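You operate a simulated robot arm through the tools that you are given. There is no shell and no other tool.

You run a simulated robot arm. Do the job below in one go: nothing can be reset, and whatever is moved stays where it is left.

## Task
The straightener is cold. Lock its plates shut and put it in the console drawer.
Fine: lay it flat, purple plug in the drawer too, drawer shut. Where these are worked on the way, their far stop is far enough and under half their travel is too little: console drawer.
Where things are to end (x, y in the base frame): purple plug within 0.06 m of [0.65, -0.54].

It is judged by the outcome, as a careful person would: the job done as asked, and still so three seconds after it is handed in. It fails if anything else is knocked over, pushed out of place, dropped, spilled or broken.

## Robot
A 6-joint arm with a two-finger parallel gripper, fixed in place. Base frame: the origin is at the foot of the arm, x ahead of it, y to its left, z up. Units: m, rad, N and s.
With the tool pointing down near the work surface it reaches from about 0.32 to 0.7 m from the base axis. Its first joint turns from -2.897 to 2.897 rad. Payload 4.1 kg.
The TCP is the grasp point between the finger pads, 0.023 m short of the fingertips. In the tool frame z runs along the fingers and y along their closing line. Largest opening 0.094 m; finger width 0.038, thickness 0.01; the body of the gripper, 0.054 by 0.096 m, starts 0.039 m behind the TCP.
Orientation is told as [roll, pitch, yaw] about the base's x, y, z axes, in that order, counted from this pose: with the fingers straight down and closing along the base's y, the tool's x points along the base's -x, its y along +y and its z along -z.

## Interface
- The arm moves only by the tool servo_tool. Its argument "series" is a list of rows, each a list of 7 numbers: the shift along the tool's x, y, z in m, then the turn, a rotation vector about the tool's x, y, z in rad, then the opening, from 0 (shut) to 1 (fully open). In form: [[tx, ty, tz, wx, wy, wz, claw], ...]. A call has 1 to 20 rows; each row shifts and turns the commanded pose from where the row before left it, along the tool's axes as they then stand. Each row takes 0.2 s and may step no farther than 0.05 m and 0.15 rad from the row before; otherwise, or with a gripper value out of range, the whole call is refused. A pose out of reach is approached as far as the arm can. The call stops where the force on the tool passes 50 N (or 10 N more than at its start, if that is more) or the arm is blocked; 0.2 s more then pass. The fingers move at their own pace (about 0.045 m/s each) and stop on an object; they squeeze with about 41 N. The grip force told is the motor's: it shows also when the fingers shut on nothing. Time passes only in rows, and 0.2 s behind the last, so rows that do not move let the fingers close. It gives the time, the measured TCP pose, the force on the tool (base axes), the opening and the grip force at its end, in the units of the frame above (readings bear some noise), with the torque about the TCP (base axes, N m) and any sound that the robot's microphone picked up, and new pictures: "show" is both (left out), scene, wrist or none.
- Cameras (640 x 400 px; columns grow to the right, rows downward): "scene" is fixed at [0.0519, -0.6512, 1.2989]; the picture's right is [0.77, -0.64, 0.00], its down [-0.38, -0.46, -0.80] and it looks along [0.51, 0.62, -0.59] (base axes); focal length 265 px, centre (320, 200). "wrist" rides on the gripper at [0.086, 0.016, -0.075] in the tool frame; the picture's right is [-0.18, 0.98, 0.00], its down [-0.58, -0.11, -0.81] and it looks along [-0.79, -0.15, 0.59] (tool axes); focal length 243 px, centre (320, 200). There is no depth. A picture from a camera that has moved, and an enlarged one, comes with that camera's place and axes in the base frame and with its lens.
- move_column(by): slides the trunk up (or, below 0, down) by that many m; the arm rides with it, the base frame stays. It gives what a move gives, with no picture.
- close_up(camera, box): a new picture of the part [left, top, right, bottom] of that camera's present view, enlarged. No time passes.
- sign_off(): hands the job in; it is judged then, once.

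Nothing tells you positions but the pictures and the camera data. Unless the task says otherwise, let go and move clear before handing in.

The tools are called after "Call:" as a command line: name --pt "numbers of a row" for each row, then --argument value for the rest, lists and objects as JSON in quotes. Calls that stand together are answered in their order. servo_tool: Moves the arm, as the interface text tells. Its arguments: {"type":"object","properties":{"series":{"type":"array","items":{"type":"array","items":{"type":"number"}}},"show":{"type":"string","enum":["both","scene","wrist","none"]}},"required":["series"]} The other tools are called the same way: move_column (by) slides the trunk up or down; close_up (camera, box) takes an enlarged picture of a part of a camera's view; sign_off () hands the job in.

At the start:

```text
clock: 0.0
tcp_pos: [0.3862, -0.2092, 1.1105]
tool_rot: [0.0, 0.0, 0.0]
wrist_force: [-0.9, 0.1, 0.2]
ft_torque: [0.0, -0.01, -0.01]
grip_width: 0.0937
grasp_force: 0.1
trunk travel left (down, up): [-0.45, 0.14]
```

scene: 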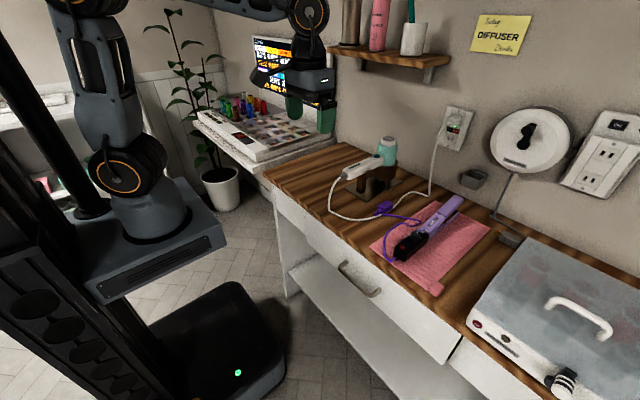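
wrist: 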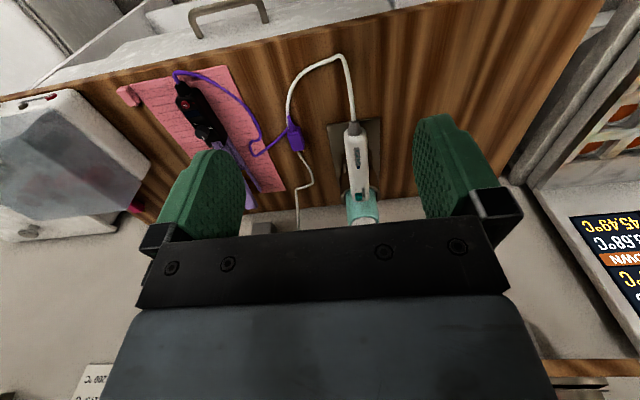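

I see a wooden console table with a purple hair straightener lying on a pink towel, its purple cord and plug joined to an extension lead, and a drawer with a handle on the console's front. I will look closer before I move.

Call:
close_up --camera "scene" --box '[320, 140, 520, 290]'

Call:
close_up --camera "wrist" --box '[120, 40, 400, 220]'

Call:
close_up --camera "scene" --box '[240, 140, 480, 400]'

Call:
close_up --camera "scene" --box '[420, 80, 640, 220]'

```text
2.67 times, centred on (420, 215) of scene
camera zoom: at [0.0519, -0.6512, 1.2989], right [0.77, -0.64, 0.0], down [-0.38, -0.46, -0.8], along [0.51, 0.62, -0.59], focal length 707 px, centre (53, 160)
```

zoom: 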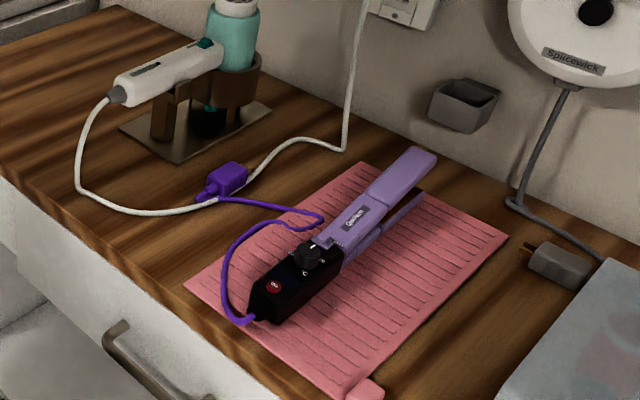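

```text
2.22 times, centred on (260, 130) of wrist
camera zoom: at [0.2996, -0.1943, 1.1837], right [0.18, 0.98, 0.0], down [0.58, -0.11, 0.81], along [0.79, -0.15, -0.59], focal length 539 px, centre (453, 356)
```

zoom: 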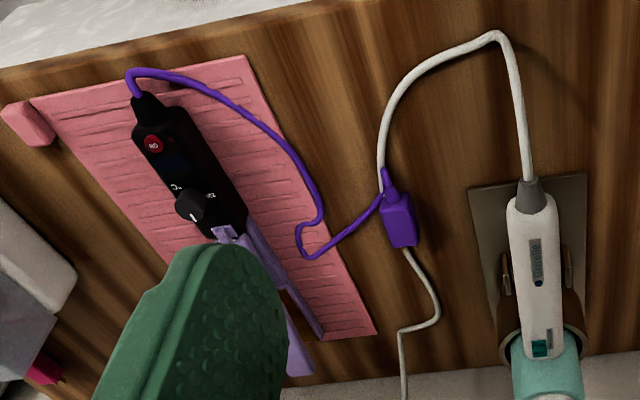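

```text
1.54 times, centred on (360, 270) of scene
camera zoom: at [0.0519, -0.6512, 1.2989], right [0.77, -0.64, 0.0], down [-0.38, -0.46, -0.8], along [0.51, 0.62, -0.59], focal length 408 px, centre (258, 92)
```

zoom: 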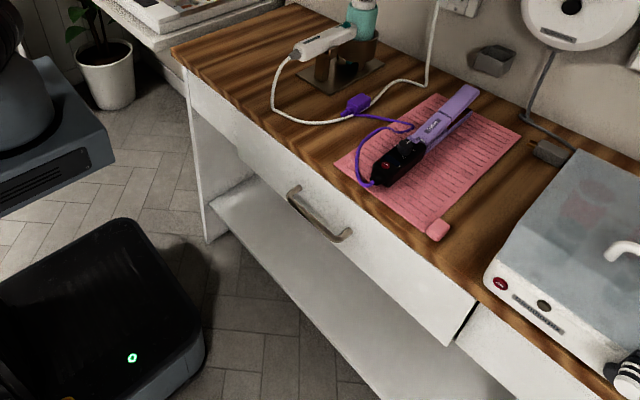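

```text
2.86 times, centred on (530, 150) of scene
camera zoom: at [0.0519, -0.6512, 1.2989], right [0.77, -0.64, 0.0], down [-0.38, -0.46, -0.8], along [0.51, 0.62, -0.59], focal length 758 px, centre (-280, 343)
```

zoom: 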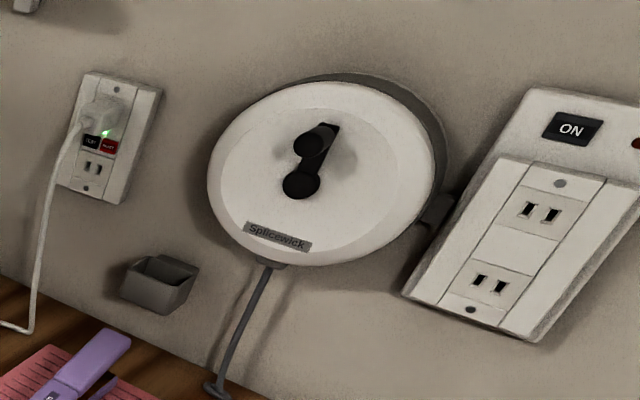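

Call:
close_up --camera "scene" --box '[380, 190, 476, 250]'

Call:
close_up --camera "wrist" --box '[160, 60, 320, 160]'

Call:
close_up --camera "scene" --box '[350, 180, 430, 230]'

Call:
close_up --camera "scene" --box '[460, 0, 556, 60]'

```text
6.67 times, centred on (428, 220) of scene
camera zoom: at [0.0519, -0.6512, 1.2989], right [0.77, -0.64, 0.0], down [-0.38, -0.46, -0.8], along [0.51, 0.62, -0.59], focal length 1768 px, centre (-400, 67)
```

zoom: 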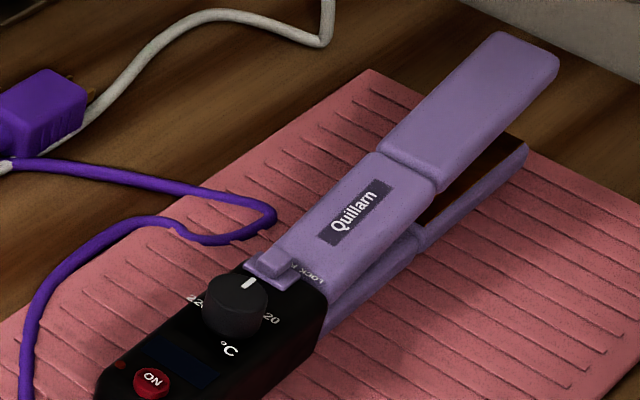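

```text
4.00 times, centred on (240, 110) of wrist
camera zoom: at [0.2996, -0.1943, 1.1837], right [0.18, 0.98, 0.0], down [0.58, -0.11, 0.81], along [0.79, -0.15, -0.59], focal length 970 px, centre (640, 560)
```

zoom: 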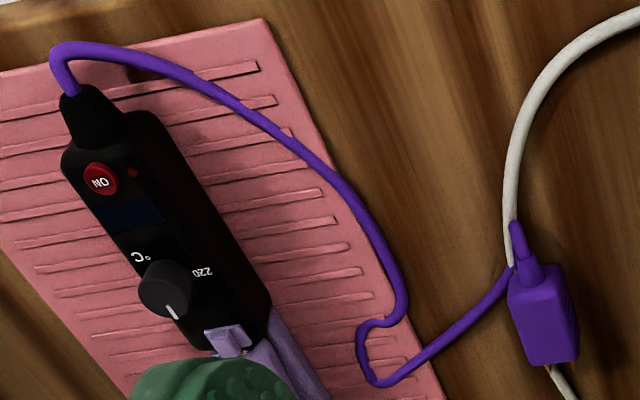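

```text
8.00 times, centred on (390, 205) of scene
camera zoom: at [0.0519, -0.6512, 1.2989], right [0.77, -0.64, 0.0], down [-0.38, -0.46, -0.8], along [0.51, 0.62, -0.59], focal length 2122 px, centre (-240, 160)
```

zoom: 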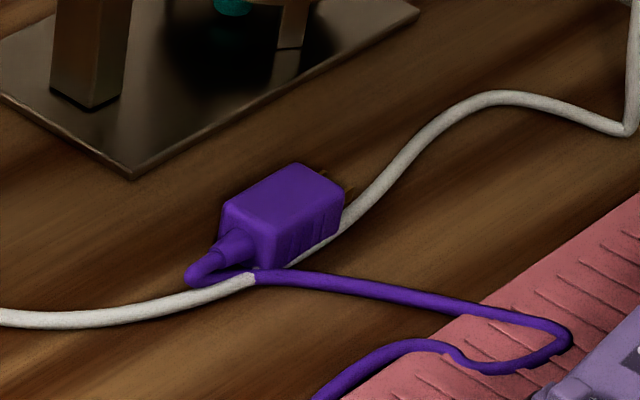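

```text
6.67 times, centred on (508, 30) of scene
camera zoom: at [0.0519, -0.6512, 1.2989], right [0.77, -0.64, 0.0], down [-0.38, -0.46, -0.8], along [0.51, 0.62, -0.59], focal length 1768 px, centre (-933, 1333)
```

zoom: 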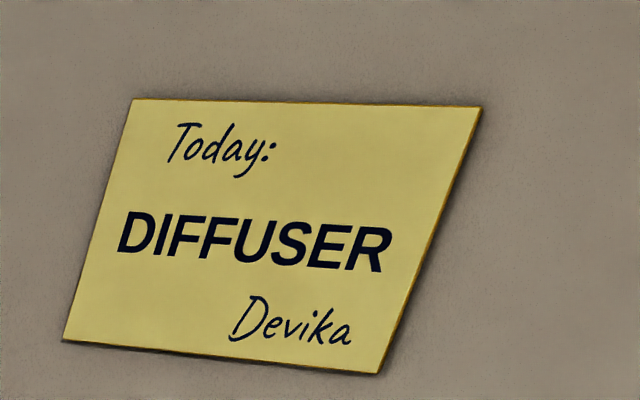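

The straightener lies roughly along x at y≈-0.43 (handle near x 0.48, tips near x 0.75, table top z≈0.80). A LOCK slider sits at the hinge, the plates are ajar, and the purple plug is loose at about (0.60, -0.30). I'll bring the wrist camera closer to study the lock.

Call:
servo_tool --pt "-0.0107 -0.0317 0.0183 0 0 0 1" --pt "-0.0107 -0.0317 0.0183 0 0 0 1" --pt "-0.0107 -0.0317 0.0183 0 0 0 1" --pt "-0.0107 -0.0317 0.0183 0 0 0 1" --pt "-0.0107 -0.0317 0.0183 0 0 0 1" --pt "-0.0107 -0.0317 0.0183 0 0 0 1"

```text
clock: 1.4
tcp_pos: [0.4532, -0.3992, 0.9996]
tool_rot: [0.001, 0.0, 0.002]
wrist_force: [-0.2, -0.1, -0.4]
ft_torque: [0.01, 0.0, 0.02]
grip_width: 0.0938
grasp_force: 0.1
trunk travel left (down, up): [-0.45, 0.14]
camera wrist: at [0.3661, -0.3852, 1.0746], right [0.18, 0.98, 0.0], down [0.58, -0.11, 0.81], along [0.79, -0.15, -0.59], focal length 243 px, centre (320, 200)
```

scene: 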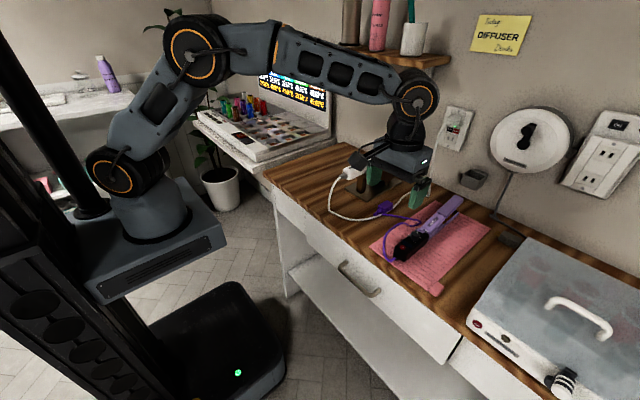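
wrist: 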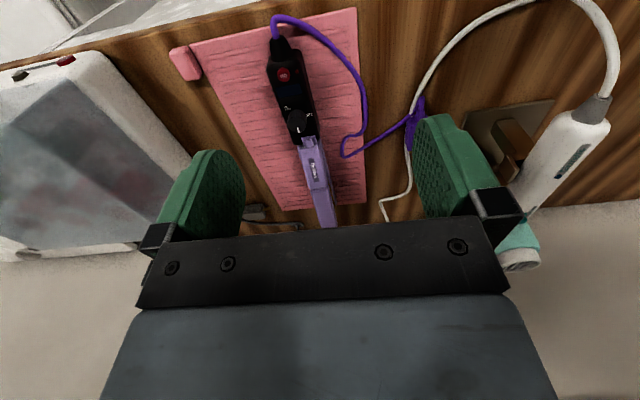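

Call:
close_up --camera "wrist" --box '[250, 90, 370, 165]'

Call:
close_up --camera "wrist" --box '[240, 0, 400, 230]'

```text
5.33 times, centred on (310, 128) of wrist
camera zoom: at [0.3661, -0.3852, 1.0746], right [0.18, 0.98, 0.0], down [0.58, -0.11, 0.81], along [0.79, -0.15, -0.59], focal length 1294 px, centre (373, 587)
```

zoom: 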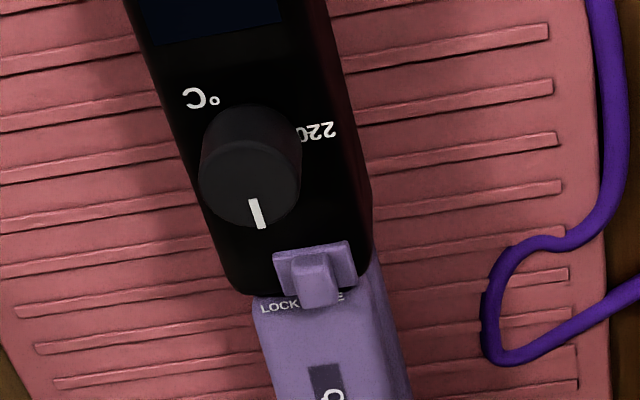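

```text
1.74 times, centred on (320, 115) of wrist
camera zoom: at [0.3661, -0.3852, 1.0746], right [0.18, 0.98, 0.0], down [0.58, -0.11, 0.81], along [0.79, -0.15, -0.59], focal length 422 px, centre (320, 348)
```

zoom: 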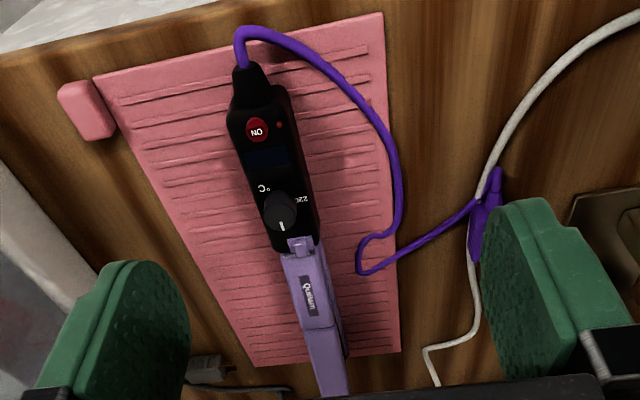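

The lock slider nub is at about (0.56, -0.436, 0.84); "LOCK" is printed on its -y side. The straightener's axis runs nearly along x. Next I'll look at the drawer handle from closer.

Call:
servo_tool --pt "0.0146 0.0038 0.03 0 0 0 1" --pt "0.0146 0.0038 0.03 0 0 0 1" --pt "0.0146 0.0038 0.03 0 0 0 1" --pt "0.0146 0.0038 0.03 0 0 0 1" --pt "0.0146 0.0038 0.03 0 0 0 1"

Call:
close_up --camera "wrist" --box '[160, 0, 480, 200]'

Call:
close_up --camera "scene" --box '[280, 200, 480, 350]'

```text
clock: 2.6
tcp_pos: [0.3781, -0.3806, 0.8479]
tool_rot: [0.0, 0.001, -0.002]
wrist_force: [-0.2, 0.9, -0.9]
ft_torque: [0.0, -0.02, 0.0]
grip_width: 0.094
grasp_force: 0.0
trunk travel left (down, up): [-0.45, 0.14]
camera wrist: at [0.2925, -0.3645, 0.9222], right [0.19, 0.98, 0.0], down [0.58, -0.11, 0.81], along [0.79, -0.15, -0.59], focal length 243 px, centre (320, 200)
```

scene: 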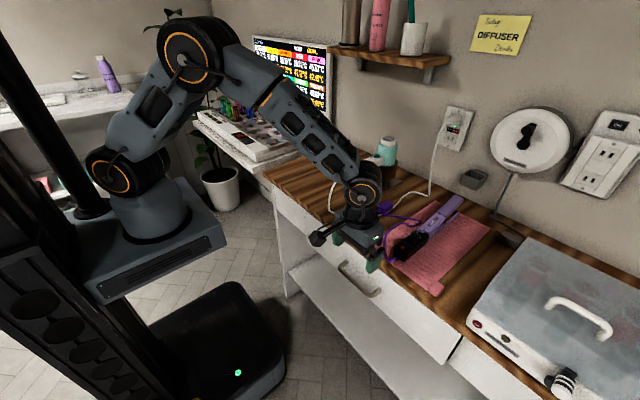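
wrist: 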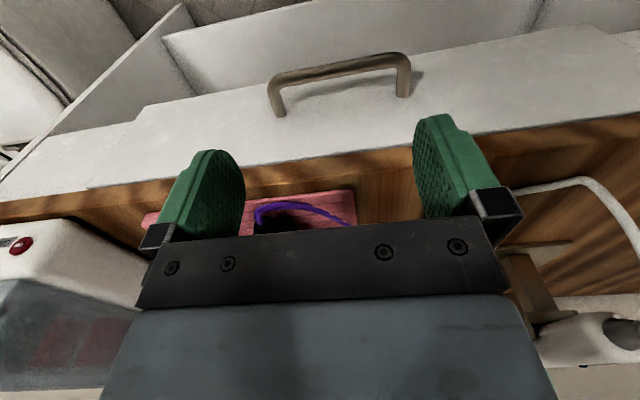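

```text
2.00 times, centred on (320, 100) of wrist
camera zoom: at [0.2925, -0.3645, 0.9222], right [0.19, 0.98, 0.0], down [0.58, -0.11, 0.81], along [0.79, -0.15, -0.59], focal length 485 px, centre (320, 400)
```

zoom: 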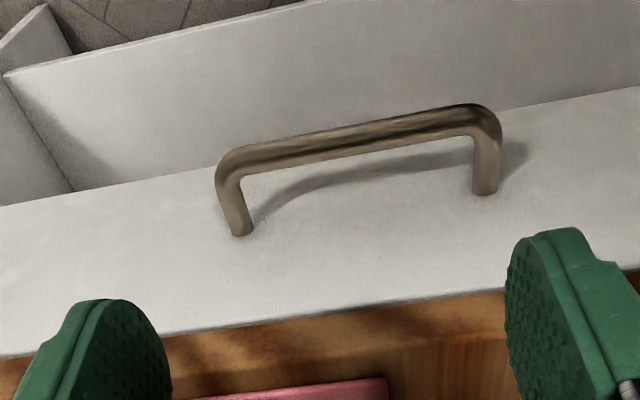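

```text
2.67 times, centred on (380, 275) of scene
camera zoom: at [0.0519, -0.6512, 1.2989], right [0.77, -0.64, 0.0], down [-0.38, -0.46, -0.8], along [0.51, 0.62, -0.59], focal length 707 px, centre (160, 0)
```

zoom: 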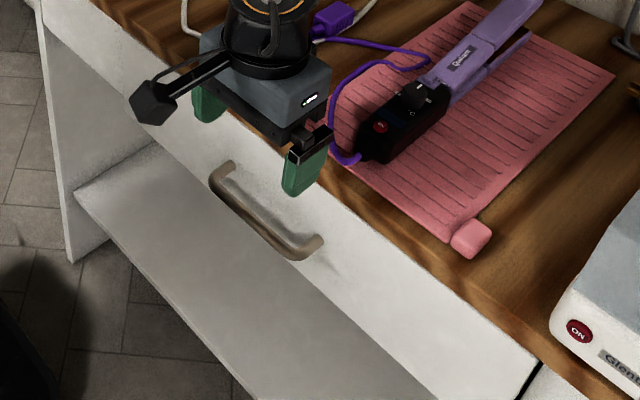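

The handle bar runs along y, centred near (0.395, -0.372, 0.717), about 0.03 m proud of the drawer front. I'll yaw the gripper 90°, then tilt it so that it can grasp the bar from in front without hitting the table edge.

Call:
servo_tool --pt "0.012 0 -0.005 0 0 0 1" --pt "0.012 0 -0.005 0 0 0 1" --pt "0.012 0 0 0 0 0 1" --pt "0.012 0 0 0 0 0 1" --pt "0 0 0 0 0 -0.1428 1" --pt "0 0 0 0 0 -0.1428 1" --pt "0 0 0 0 0 -0.1428 1" --pt "0 0 0 0 0 -0.1428 1" --pt "0 0 0 0 0 -0.1428 1" --pt "0 0 0 0 0 -0.1428 1" --pt "0 0 0 0 0 -0.1428 1" --pt "0 0 0 0 0 -0.1428 1" --pt "0 0 0 0 0 -0.1428 1" --pt "0 0 0 0 0 -0.1428 1" --pt "0 0 0 0 0 -0.1428 1" --show "scene"

Call:
servo_tool --pt "0 0 0 0.145 0 0 1" --pt "0 0 0 0.145 0 0 1" --pt "0 0 0 0.145 0 0 1" --pt "0 0 0 0.145 0 0 0.6" --pt "0 0 0 0.145 0 0 0.45" --pt "0 0 0 0.145 0 0 0.43"

```text
clock: 5.8
tcp_pos: [0.3288, -0.3804, 0.86]
tool_rot: [0.0, 0.001, 1.573]
wrist_force: [0.3, -0.3, 0.0]
ft_torque: [-0.03, 0.01, -0.04]
grip_width: 0.0941
grasp_force: 0.0
trunk travel left (down, up): [-0.45, 0.14]
```

scene: 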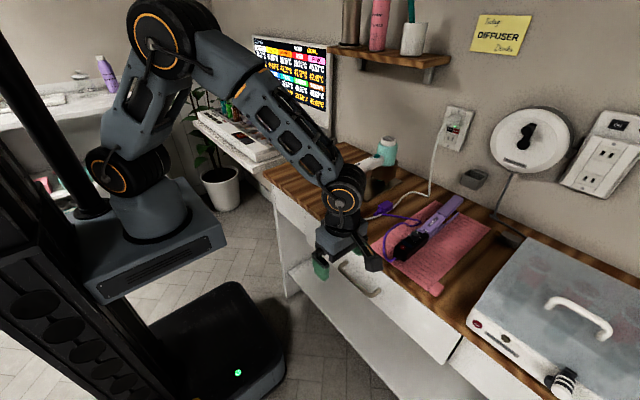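

```text
clock: 7.2
tcp_pos: [0.3397, -0.3815, 0.8671]
tool_rot: [-0.326, -0.001, 1.565]
wrist_force: [-0.8, -0.6, 0.5]
ft_torque: [0.0, -0.01, 0.02]
grip_width: 0.0405
grasp_force: 0.0
out of reach, approached as far as the arm can: row 3, 4, 5, 6
trunk travel left (down, up): [-0.45, 0.14]
camera wrist: at [0.3006, -0.469, 0.9325], right [-0.93, 0.19, -0.32], down [-0.15, 0.58, 0.8], along [0.34, 0.79, -0.51], focal length 243 px, centre (320, 200)
```

scene: 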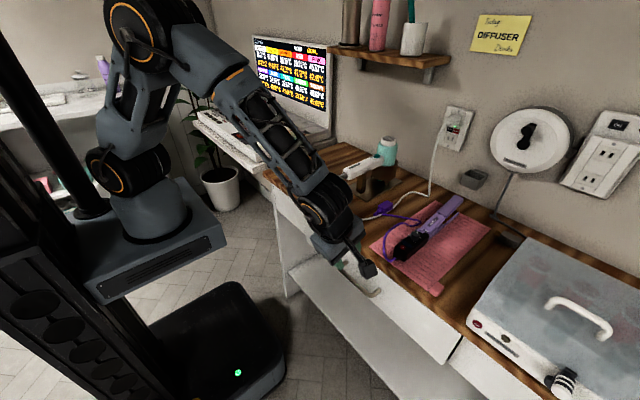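
wrist: 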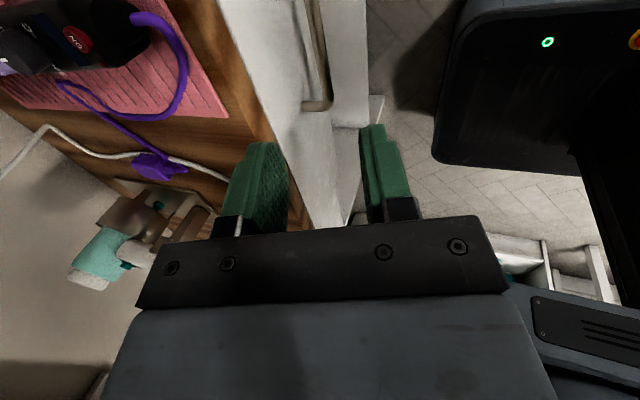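

The wrist hits a joint limit when tilting with the arm this high. Lowering the trunk will flatten the forearm, so I'll untilt, raise the tool and then lower the column.

Call:
servo_tool --pt "0 0 0 -0.1 0 0 0.43" --pt "0 0 0 0 0 0 0.43" --show "none"

```text
clock: 7.8
tcp_pos: [0.3411, -0.3815, 0.8677]
tool_rot: [-0.225, -0.002, 1.562]
wrist_force: [0.3, 0.4, 0.9]
ft_torque: [-0.01, -0.02, 0.0]
grip_width: 0.0401
grasp_force: 0.0
trunk travel left (down, up): [-0.45, 0.14]
```

Call:
servo_tool --pt "0 0 0 -0.1125 0 0 0.43" --pt "0 0 0 -0.1125 0 0 0.43" --pt "0 0.005 -0.045 0 0 0 0.43" --pt "0 0.005 -0.045 0 0 0 0.43" --pt "0 0 -0.045 0 0 0 0.43" --pt "0 0 -0.045 0 0 0 0.43" --pt "0 0 -0.045 0 0 0 0.43" --show "none"

Call:
move_column --by -0.25

Call:
servo_tool --pt "0 0 0 0.145 0 0 0.43" --pt "0 0 0 0.145 0 0 0.43" --pt "0 0 0 0.145 0 0 0.43" --pt "0 0 0 0.145 0 0 0.43" --pt "0 0 0 0.145 0 0 0.43" --pt "0 0 0 0.145 0 0 0.43"

```text
clock: 9.4
tcp_pos: [0.3319, -0.3817, 1.0921]
tool_rot: [0.0, -0.002, 1.563]
wrist_force: [-0.4, 0.6, 0.3]
ft_torque: [0.04, 0.0, -0.02]
grip_width: 0.0404
grasp_force: 0.0
trunk travel left (down, up): [-0.45, 0.14]
```

```text
clock: 12.0
tcp_pos: [0.3317, -0.3844, 0.8419]
tool_rot: [-0.001, -0.004, 1.563]
wrist_force: [-0.4, 0.0, -0.2]
ft_torque: [-0.01, -0.02, -0.01]
grip_width: 0.0402
grasp_force: 0.1
trunk travel left (down, up): [-0.2, 0.39]
```

```text
clock: 13.4
tcp_pos: [0.3819, -0.3797, 0.9057]
tool_rot: [-0.855, -0.012, 1.553]
wrist_force: [0.4, 0.4, 0.0]
ft_torque: [0.02, -0.01, -0.04]
grip_width: 0.0407
grasp_force: 0.0
out of reach, approached as far as the arm can: row 5, 6
trunk travel left (down, up): [-0.2, 0.39]
camera wrist: at [0.3135, -0.466, 0.9412], right [-0.64, 0.21, -0.74], down [-0.53, 0.58, 0.62], along [0.56, 0.79, -0.27], focal length 243 px, centre (320, 200)
```

scene: 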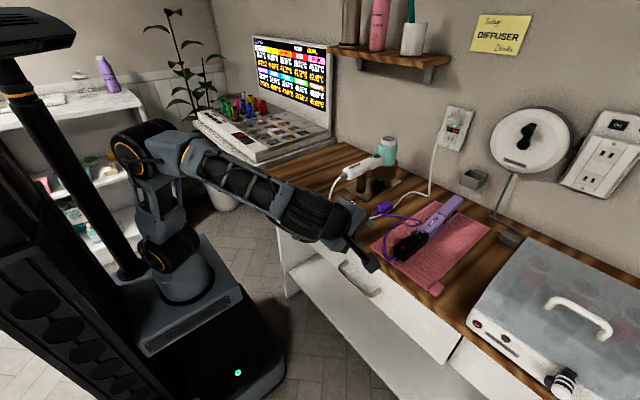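
wrist: 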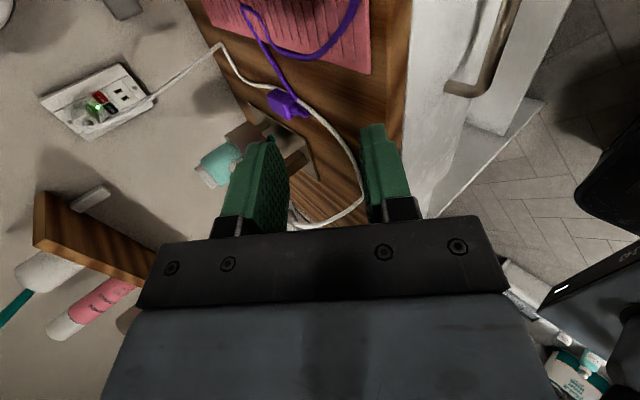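

Call:
servo_tool --pt "-0.004 0.003 -0.024 0 0 0 0.43" --pt "-0.004 0.003 -0.024 0 0 0 0.43" --show "none"

```text
clock: 14.0
tcp_pos: [0.3486, -0.3698, 0.9405]
tool_rot: [-0.867, -0.004, 1.561]
wrist_force: [0.2, 0.2, 0.5]
ft_torque: [0.04, -0.02, -0.01]
grip_width: 0.0404
grasp_force: 0.1
out of reach, approached as far as the arm can: row 1
trunk travel left (down, up): [-0.2, 0.39]
```

Call:
move_column --by -0.182

Call:
close_up --camera "wrist" --box '[160, 0, 640, 300]'

Call:
close_up --camera "scene" --box '[280, 180, 440, 320]'

```text
clock: 16.0
tcp_pos: [0.3494, -0.3703, 0.7589]
tool_rot: [-0.866, -0.005, 1.562]
wrist_force: [0.1, 0.7, -0.9]
ft_torque: [0.01, 0.0, -0.01]
grip_width: 0.0403
grasp_force: 0.0
trunk travel left (down, up): [-0.018, 0.572]
```

```text
1.33 times, centred on (400, 150) of wrist
camera zoom: at [0.2808, -0.4572, 0.793], right [-0.63, 0.19, -0.75], down [-0.54, 0.58, 0.61], along [0.56, 0.79, -0.27], focal length 324 px, centre (213, 267)
```

zoom: 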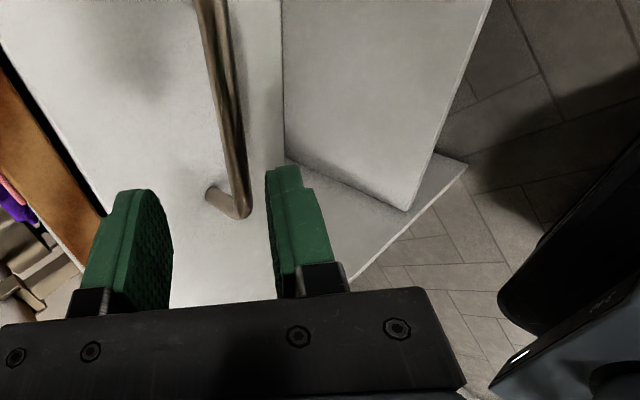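

```text
2.86 times, centred on (360, 250) of scene
camera zoom: at [0.0519, -0.6512, 1.2989], right [0.77, -0.64, 0.0], down [-0.38, -0.46, -0.8], along [0.51, 0.62, -0.59], focal length 758 px, centre (206, 57)
```

zoom: 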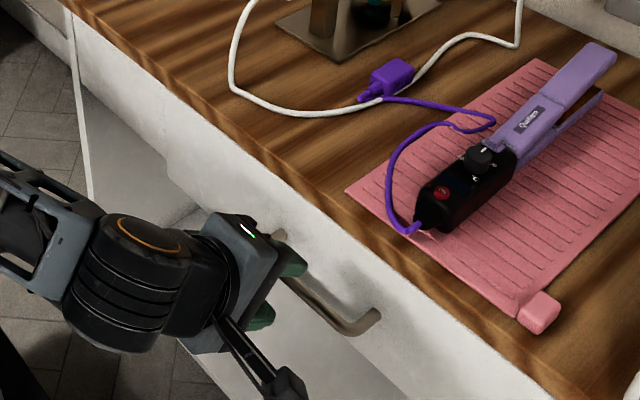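

The bar now lies between the open fingers' path. I'll advance along the fingers and close on it.

Call:
servo_tool --pt "0 0.002 0.013 0 0 0 0.43" --pt "0 0.002 0.013 0 0 0 0.43" --pt "0 0 0.013 0 0 0 0.43" --pt "0 0 0.012 0 0 0 0.43"

Call:
close_up --camera "wrist" --box '[160, 0, 640, 300]'

```text
clock: 17.0
tcp_pos: [0.3894, -0.3701, 0.7251]
tool_rot: [-0.862, -0.007, 1.557]
wrist_force: [0.3, -0.3, 0.5]
ft_torque: [-0.01, 0.0, -0.05]
grip_width: 0.0404
grasp_force: 0.1
out of reach, approached as far as the arm can: row 2
trunk travel left (down, up): [-0.018, 0.572]
camera wrist: at [0.3209, -0.4577, 0.7602], right [-0.64, 0.2, -0.74], down [-0.53, 0.58, 0.61], along [0.56, 0.79, -0.27], focal length 243 px, centre (320, 200)
```

scene: 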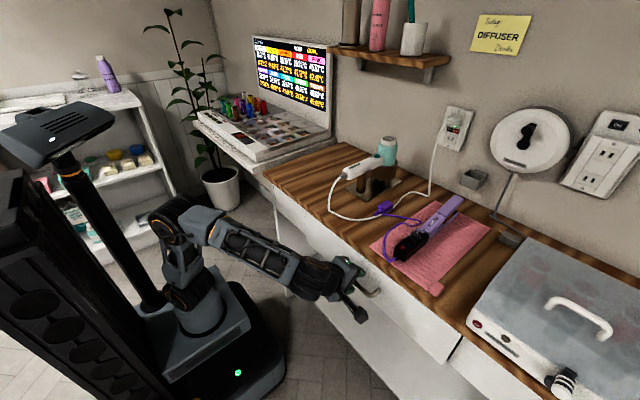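
wrist: 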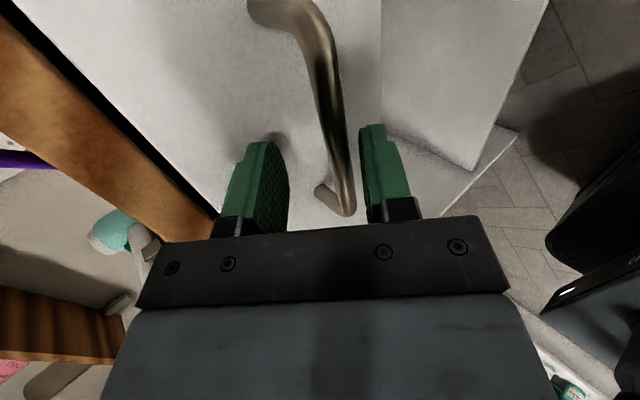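

```text
1.33 times, centred on (400, 150) of wrist
camera zoom: at [0.3209, -0.4577, 0.7602], right [-0.64, 0.2, -0.74], down [-0.53, 0.58, 0.61], along [0.56, 0.79, -0.27], focal length 324 px, centre (213, 267)
```

zoom: 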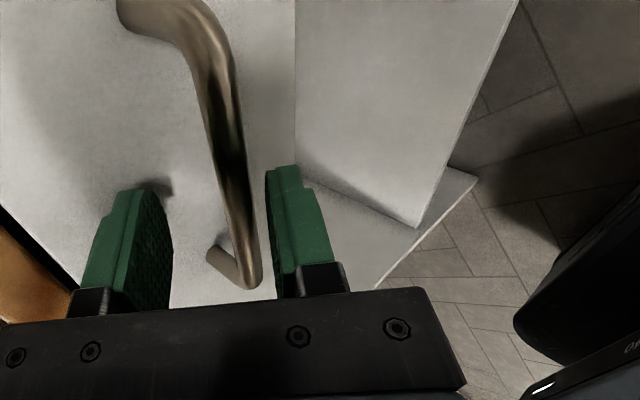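

Call:
servo_tool --pt "0 0.007 0.003 0 0 0 0.43" --pt "0 0 0 0 0 0 0.1" --pt "0 0 0 0 0 0 0" --pt "0 0 0 0 0 0 0" --pt "0 0 0 0 0 0 0" --show "wrist"

```text
clock: 18.0
tcp_pos: [0.386, -0.37, 0.7163]
tool_rot: [-0.841, -0.011, 1.563]
wrist_force: [-37.4, -0.1, -11.7]
ft_torque: [-1.39, 0.62, 0.68]
grip_width: 0.0122
grasp_force: 40.3
out of reach, approached as far as the arm can: row 1
trunk travel left (down, up): [-0.018, 0.572]
stopped in row 4: the force on the tool passed its limit at 55 N (the readings are from after the stop); the commanded pose is now the measured one
camera wrist: at [0.3186, -0.4572, 0.7527], right [-0.65, 0.2, -0.73], down [-0.52, 0.58, 0.62], along [0.55, 0.79, -0.27], focal length 243 px, centre (320, 200)
```

wrist: 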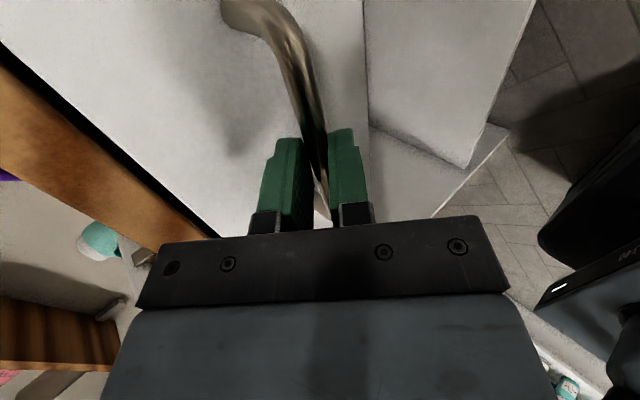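

Call:
servo_tool --pt "0 0.0033 -0.0037 0 0 0 0" --pt "0 0.0067 -0.00745 0 0 0 0" --pt "0 0.0067 -0.00745 0 0 0 0" --pt "0 0.0067 -0.00745 0 0 0 0" --pt "0 0.0067 -0.00745 0 0 0 0"

```text
clock: 18.7
tcp_pos: [0.3747, -0.3686, 0.7169]
tool_rot: [-0.829, -0.02, 1.559]
wrist_force: [0.1, -9.8, -18.2]
ft_torque: [-2.24, 0.2, 0.32]
grip_width: 0.0127
grasp_force: 44.4
out of reach, approached as far as the arm can: row 2, 3
trunk travel left (down, up): [-0.018, 0.572]
stopped in row 3: the force on the tool passed its limit at 52 N (the readings are from after the stop); the commanded pose is now the measured one
camera wrist: at [0.3075, -0.4566, 0.7538], right [-0.66, 0.21, -0.72], down [-0.51, 0.57, 0.64], along [0.54, 0.79, -0.28], focal length 243 px, centre (320, 200)
```

scene: 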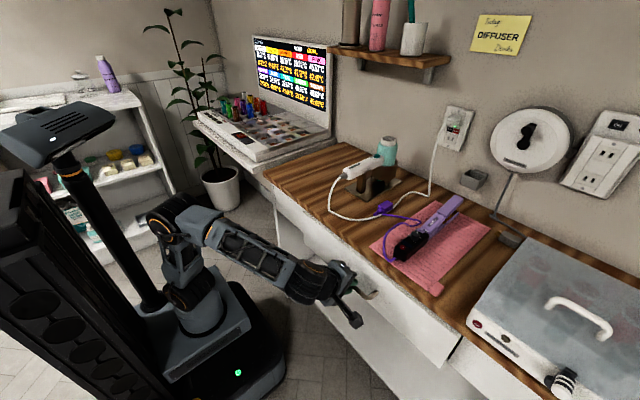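
wrist: 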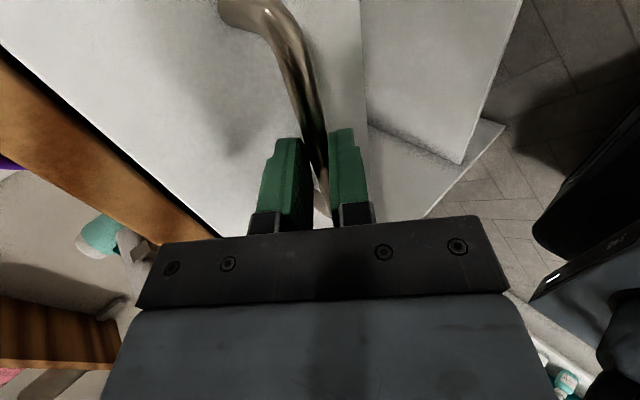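

The drawer has started to come out, but the tilt sits at the joint limit. I'll reduce the tilt slightly while pulling.

Call:
servo_tool --pt "0 0 0 -0.03 0 0 0" --pt "0 0 0 -0.03 0 0 0" --pt "0 0 0 -0.03 0 0 0" --show "none"

```text
clock: 19.5
tcp_pos: [0.375, -0.3696, 0.7187]
tool_rot: [-0.741, -0.021, 1.559]
wrist_force: [0.4, -16.8, -15.1]
ft_torque: [-2.06, 0.07, 0.43]
grip_width: 0.0129
grasp_force: 45.2
trunk travel left (down, up): [-0.018, 0.572]
```

Call:
servo_tool --pt "0 0.0007 0.0007 0 0.0155 -0.0142 0" --pt "0 0.0037 -0.0034 0 0 0 0" --pt "0 0.0037 -0.0034 0 0 0 0" --pt "0 0.0037 -0.0034 0 0 0 0" --show "none"

```text
clock: 20.5
tcp_pos: [0.3602, -0.3693, 0.7186]
tool_rot: [-0.744, 0.001, 1.559]
wrist_force: [0.8, -13.6, -6.6]
ft_torque: [-0.86, 0.14, 1.53]
grip_width: 0.0119
grasp_force: 44.6
trunk travel left (down, up): [-0.018, 0.572]
```

Call:
servo_tool --pt "0.002 0.00883 -0.00812 -0.015 -0.008 -0.0088 0" --pt "0 0.00895 -0.00799 -0.015 0 0 0" --pt "0 0.00907 -0.00786 -0.015 0 0 0" --pt "0 0.00919 -0.00772 -0.015 0 0 0" --pt "0 0.0093 -0.00758 -0.015 0 0 0" --pt "0 0.00941 -0.00744 -0.015 0 0 0" --pt "0 0.00952 -0.0073 -0.015 0 0 0" --pt "0 0.00963 -0.00716 -0.015 0 0 0"

```text
clock: 22.3
tcp_pos: [0.2729, -0.3698, 0.7207]
tool_rot: [-0.611, -0.014, 1.569]
wrist_force: [-0.5, 5.2, -41.6]
ft_torque: [-1.51, 0.37, 1.03]
grip_width: 0.0122
grasp_force: 44.7
out of reach, approached as far as the arm can: row 6, 7, 8
trunk travel left (down, up): [-0.018, 0.572]
camera wrist: at [0.2168, -0.4566, 0.7715], right [-0.8, 0.19, -0.56], down [-0.37, 0.57, 0.73], along [0.46, 0.8, -0.39], focal length 243 px, centre (320, 200)
```

scene: 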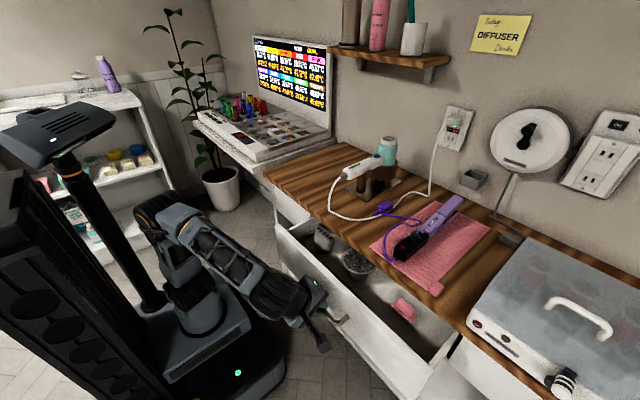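
wrist: 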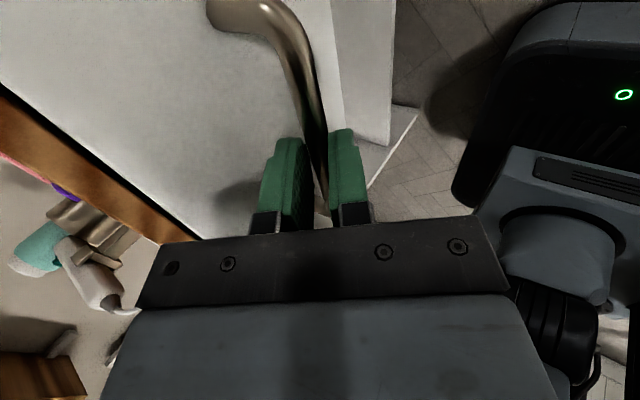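

Call:
servo_tool --pt "0 0.0017 0.0025 -0.03 0.0115 -0.008 0" --pt "0 0 0 -0.03 0 0 0" --pt "0 0 0 -0.03 0 0 0" --pt "0 0 0 -0.03 0 0 0" --show "none"

```text
clock: 23.3
tcp_pos: [0.2731, -0.3687, 0.7236]
tool_rot: [-0.501, 0.013, 1.571]
wrist_force: [0.8, 5.1, -22.5]
ft_torque: [0.2, 0.14, 0.82]
grip_width: 0.0119
grasp_force: 44.7
trunk travel left (down, up): [-0.018, 0.572]
```

Call:
servo_tool --pt "0 0.0019 0.0035 0 -0.01 0.005 0" --pt "0 0.0053 -0.0029 -0.012 0 0 0" --pt "0 0.0106 -0.0057 -0.02 0 0 0" --pt "0 0.0107 -0.0055 -0.02 0 0 0" --pt "0 0.0108 -0.0053 -0.02 0 0 0" --show "none"

```text
clock: 24.5
tcp_pos: [0.2313, -0.3686, 0.7234]
tool_rot: [-0.435, 0.011, 1.571]
wrist_force: [-0.9, -9.8, 35.2]
ft_torque: [-0.31, -0.27, 0.98]
grip_width: 0.0118
grasp_force: 45.1
trunk travel left (down, up): [-0.018, 0.572]
```

Call:
servo_tool --pt "0 -0.001 -0.0023 0 0 0 0" --pt "0 0.0109 -0.005 -0.02 0 0 0" --pt "0 0.011 -0.0049 -0.02 0 0 0" --pt "0 0.011 -0.0047 -0.02 0 0 0" --show "both"

```text
clock: 25.5
tcp_pos: [0.1955, -0.3697, 0.724]
tool_rot: [-0.371, 0.003, 1.566]
wrist_force: [0.4, -15.2, 10.3]
ft_torque: [-1.88, -0.22, 1.11]
grip_width: 0.0118
grasp_force: 44.7
trunk travel left (down, up): [-0.018, 0.572]
camera wrist: at [0.1534, -0.4557, 0.7872], right [-0.92, 0.18, -0.35], down [-0.19, 0.58, 0.79], along [0.35, 0.79, -0.5], focal length 243 px, centre (320, 200)
```

scene: 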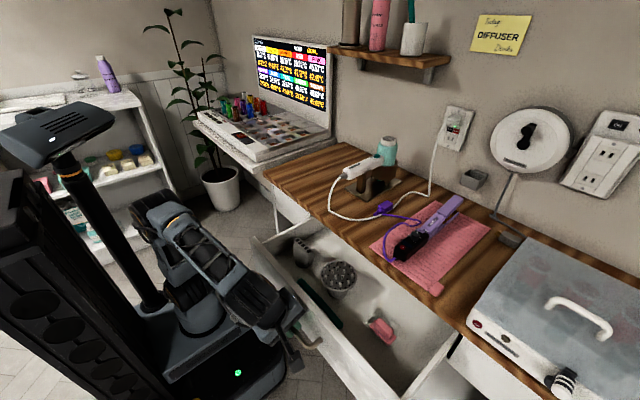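
wrist: 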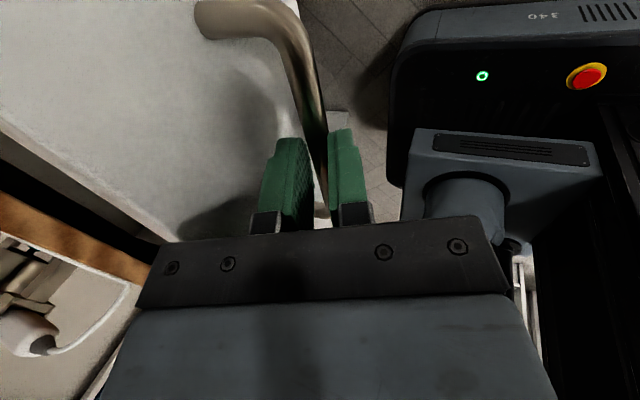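

Call:
servo_tool --pt "0.001 0.011 -0.0046 -0.02 0 0 0" --pt "0 0.0112 -0.0044 -0.02 0 0 0" --pt "0 0.0113 -0.0041 -0.02 0 0 0" --pt "0 0.0113 -0.0039 -0.02 0 0 0" --show "none"

```text
clock: 26.5
tcp_pos: [0.1723, -0.3648, 0.7357]
tool_rot: [-0.29, 0.001, 1.565]
wrist_force: [-1.4, -1.0, -0.6]
ft_torque: [0.06, -0.05, 0.03]
grip_width: 0.0
grasp_force: 42.1
out of reach, approached as far as the arm can: row 1, 2, 3, 4
trunk travel left (down, up): [-0.018, 0.572]
```

The fingers slipped off the handle as the arm met a joint limit; the drawer should be about 0.2 m open. I'll look before going on.

Call:
servo_tool --pt "0 0 -0.02 0 0 0 0"

Call:
close_up --camera "scene" --box '[240, 220, 480, 400]'

```text
clock: 26.9
tcp_pos: [0.1673, -0.3657, 0.7534]
tool_rot: [-0.291, 0.001, 1.57]
wrist_force: [-0.4, -0.1, -0.9]
ft_torque: [-0.01, 0.0, 0.0]
grip_width: 0.0
grasp_force: 42.2
trunk travel left (down, up): [-0.018, 0.572]
camera wrist: at [0.1299, -0.4537, 0.8194], right [-0.94, 0.18, -0.28], down [-0.13, 0.58, 0.8], along [0.31, 0.79, -0.53], focal length 243 px, centre (320, 200)
```

scene: 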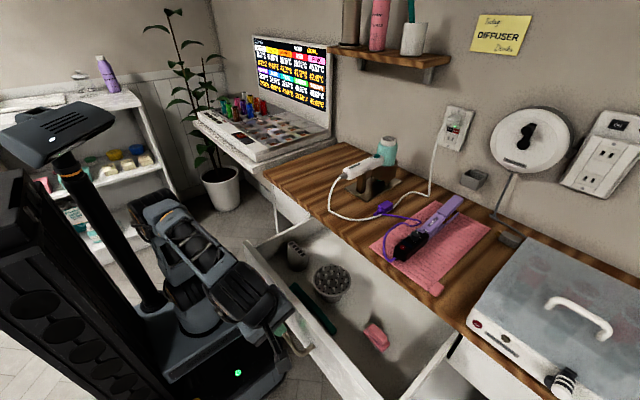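
wrist: 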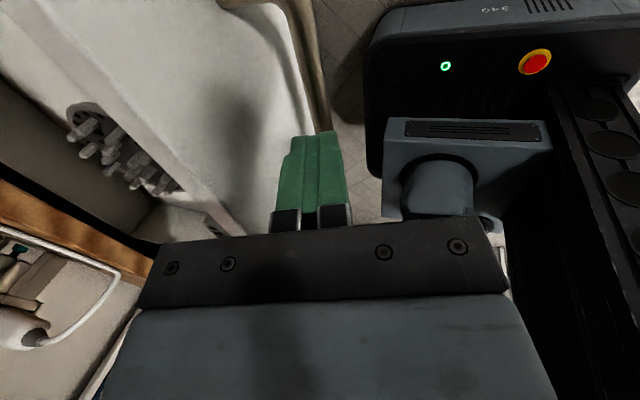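

```text
2.22 times, centred on (360, 310) of scene
camera zoom: at [0.0519, -0.6512, 1.2989], right [0.77, -0.64, 0.0], down [-0.38, -0.46, -0.8], along [0.51, 0.62, -0.59], focal length 589 px, centre (231, -44)
```

zoom: 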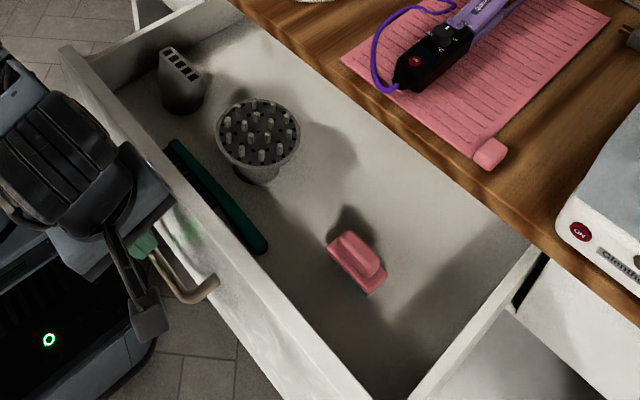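

The drawer is about 0.19 m open and holds a diffuser, a comb, a slotted block and a pink clip; its right and back parts look free. I'll raise the trunk, straighten the tool and look at the panel from above so I can draw it fully open.

Call:
move_column --by 0.35

Call:
servo_tool --pt "0 0 0 -0.145 0 0 0.3" --pt "0 0 0 -0.145 0 0 0.6" --pt "0.03 -0.02 0 0 0 0 0.6" --pt "0.03 -0.02 0 0 0 0 0.6" --pt "0.03 -0.02 0 0 0 0 0.6"

```text
clock: 30.3
tcp_pos: [0.1666, -0.3662, 1.1025]
tool_rot: [-0.292, 0.003, 1.573]
wrist_force: [-0.5, -0.3, 0.2]
ft_torque: [0.0, 0.01, 0.03]
grip_width: 0.0
grasp_force: 42.5
trunk travel left (down, up): [-0.368, 0.222]
```

```text
clock: 31.5
tcp_pos: [0.2286, -0.456, 1.1042]
tool_rot: [-0.001, 0.003, 1.572]
wrist_force: [0.3, 0.2, -0.3]
ft_torque: [-0.03, -0.02, -0.01]
grip_width: 0.0563
grasp_force: 0.1
trunk travel left (down, up): [-0.368, 0.222]
camera wrist: at [0.2121, -0.5436, 1.1777], right [-0.98, 0.18, 0.0], down [0.11, 0.58, 0.8], along [0.15, 0.79, -0.59], focal length 243 px, centre (320, 200)
```

scene: 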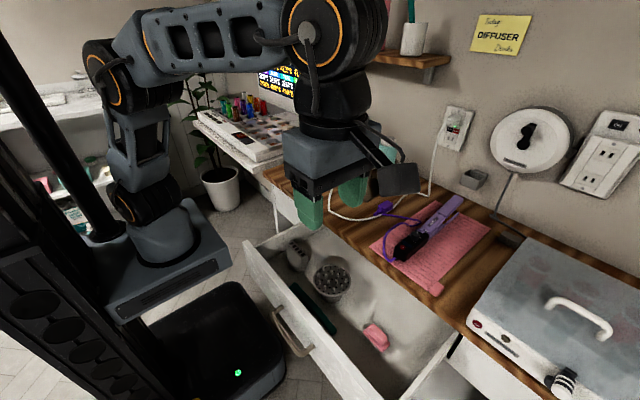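
wrist: 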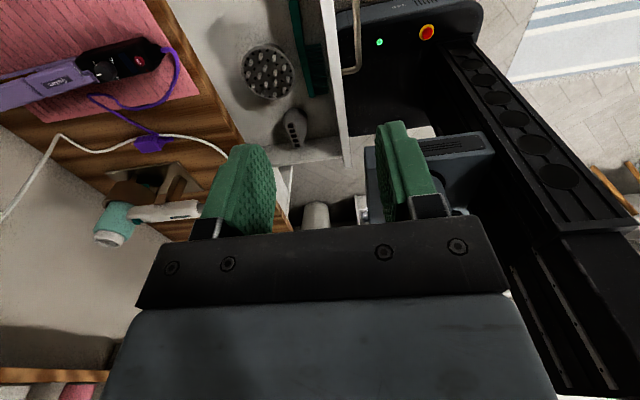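

Call:
servo_tool --pt "0.02 -0.005 0.045 0 0 0 0.6" --pt "0.02 -0.005 0.045 0 0 0 0.6" --pt "0.02 -0.005 0.045 0 0 0 0.6" --pt "0 0 0.045 0 0 0 0.6" --pt "0 0 0.045 0 0 0 0.6"

```text
clock: 32.7
tcp_pos: [0.2389, -0.5157, 0.8788]
tool_rot: [-0.001, 0.003, 1.574]
wrist_force: [0.0, 0.0, 0.0]
ft_torque: [-0.01, 0.0, 0.0]
grip_width: 0.0564
grasp_force: 0.1
trunk travel left (down, up): [-0.368, 0.222]
camera wrist: at [0.2228, -0.6035, 0.9516], right [-0.98, 0.18, 0.0], down [0.11, 0.58, 0.8], along [0.15, 0.79, -0.59], focal length 243 px, centre (320, 200)
```

scene: 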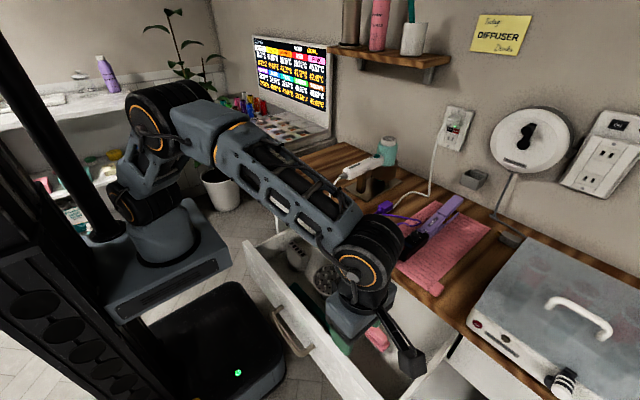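
wrist: 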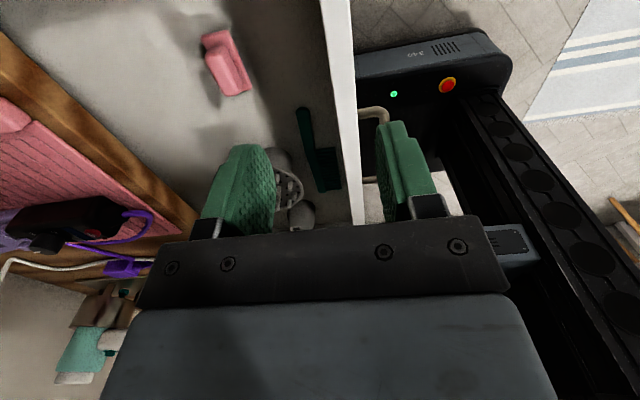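

Call:
servo_tool --pt "0 0.016 0.02 0 0 0 0.6" --pt "0 0 0.03 0 0 0 0.6" --pt "0 0 0.03 0 0 0 0.6" --pt "0 0 0.02 0 0 0 0.6" --pt "0 0 0.014 0 0 0 0.6"

Call:
close_up --camera "wrist" --box '[160, 0, 480, 200]'

Call:
close_up --camera "scene" --box '[280, 260, 480, 400]'

```text
clock: 33.9
tcp_pos: [0.2249, -0.5187, 0.7652]
tool_rot: [-0.001, 0.001, 1.572]
wrist_force: [0.2, 0.0, 0.4]
ft_torque: [-0.02, 0.0, 0.01]
grip_width: 0.0564
grasp_force: 0.0
trunk travel left (down, up): [-0.368, 0.222]
camera wrist: at [0.2079, -0.6059, 0.8395], right [-0.98, 0.18, 0.0], down [0.11, 0.58, 0.8], along [0.15, 0.79, -0.59], focal length 243 px, centre (320, 200)
```

scene: 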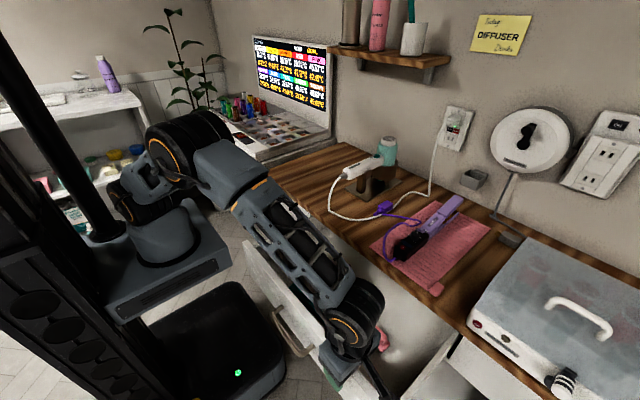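
wrist: 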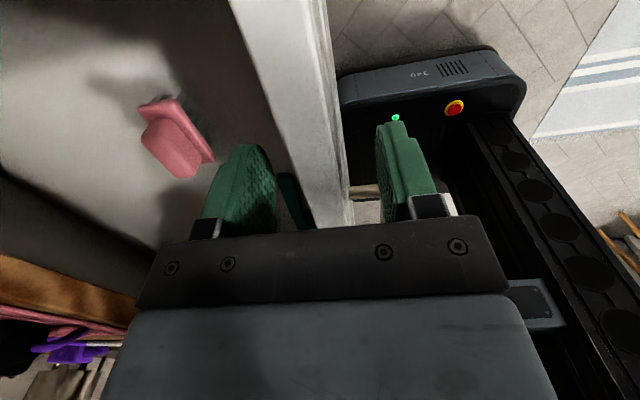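

```text
2.00 times, centred on (320, 100) of wrist
camera zoom: at [0.2079, -0.6059, 0.8395], right [-0.98, 0.18, 0.0], down [0.11, 0.58, 0.8], along [0.15, 0.79, -0.59], focal length 485 px, centre (320, 400)
```

zoom: 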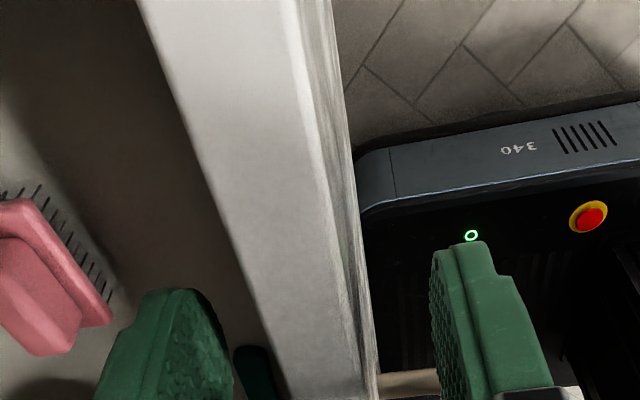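

```text
2.86 times, centred on (380, 330) of scene
camera zoom: at [0.0519, -0.6512, 1.2989], right [0.77, -0.64, 0.0], down [-0.38, -0.46, -0.8], along [0.51, 0.62, -0.59], focal length 758 px, centre (149, -171)
```

zoom: 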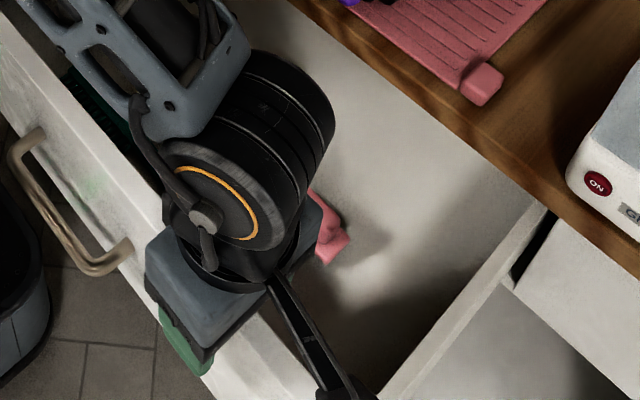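

Call:
servo_tool --pt "0 0 0.01 0 0 0 0.6" --pt "0 0 0.01 0 0 0 0.6" --pt "0 0 0 0 0 0 0.3" --pt "0 0 0 0 0 0 0.2" --pt "0 0 0 0 0 0 0.1" --pt "0 0 0 0 0 0 0.1" --show "wrist"

```text
clock: 35.3
tcp_pos: [0.2261, -0.5179, 0.743]
tool_rot: [0.001, 0.004, 1.571]
wrist_force: [-0.9, 0.7, -0.8]
ft_torque: [-0.24, 0.49, -0.55]
grip_width: 0.0176
grasp_force: 44.8
trunk travel left (down, up): [-0.368, 0.222]
camera wrist: at [0.2098, -0.6053, 0.8178], right [-0.98, 0.18, 0.0], down [0.11, 0.58, 0.8], along [0.15, 0.79, -0.59], focal length 243 px, centre (320, 200)
```

wrist: 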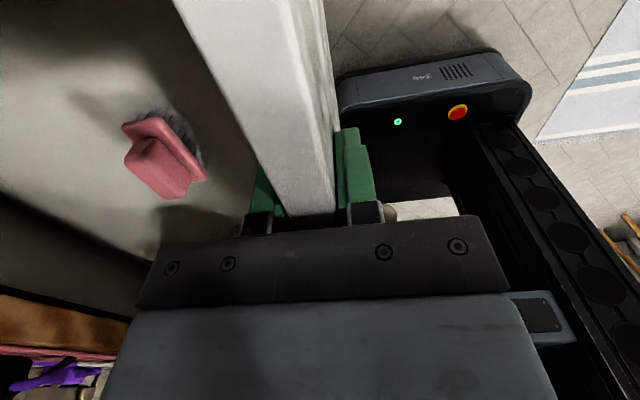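

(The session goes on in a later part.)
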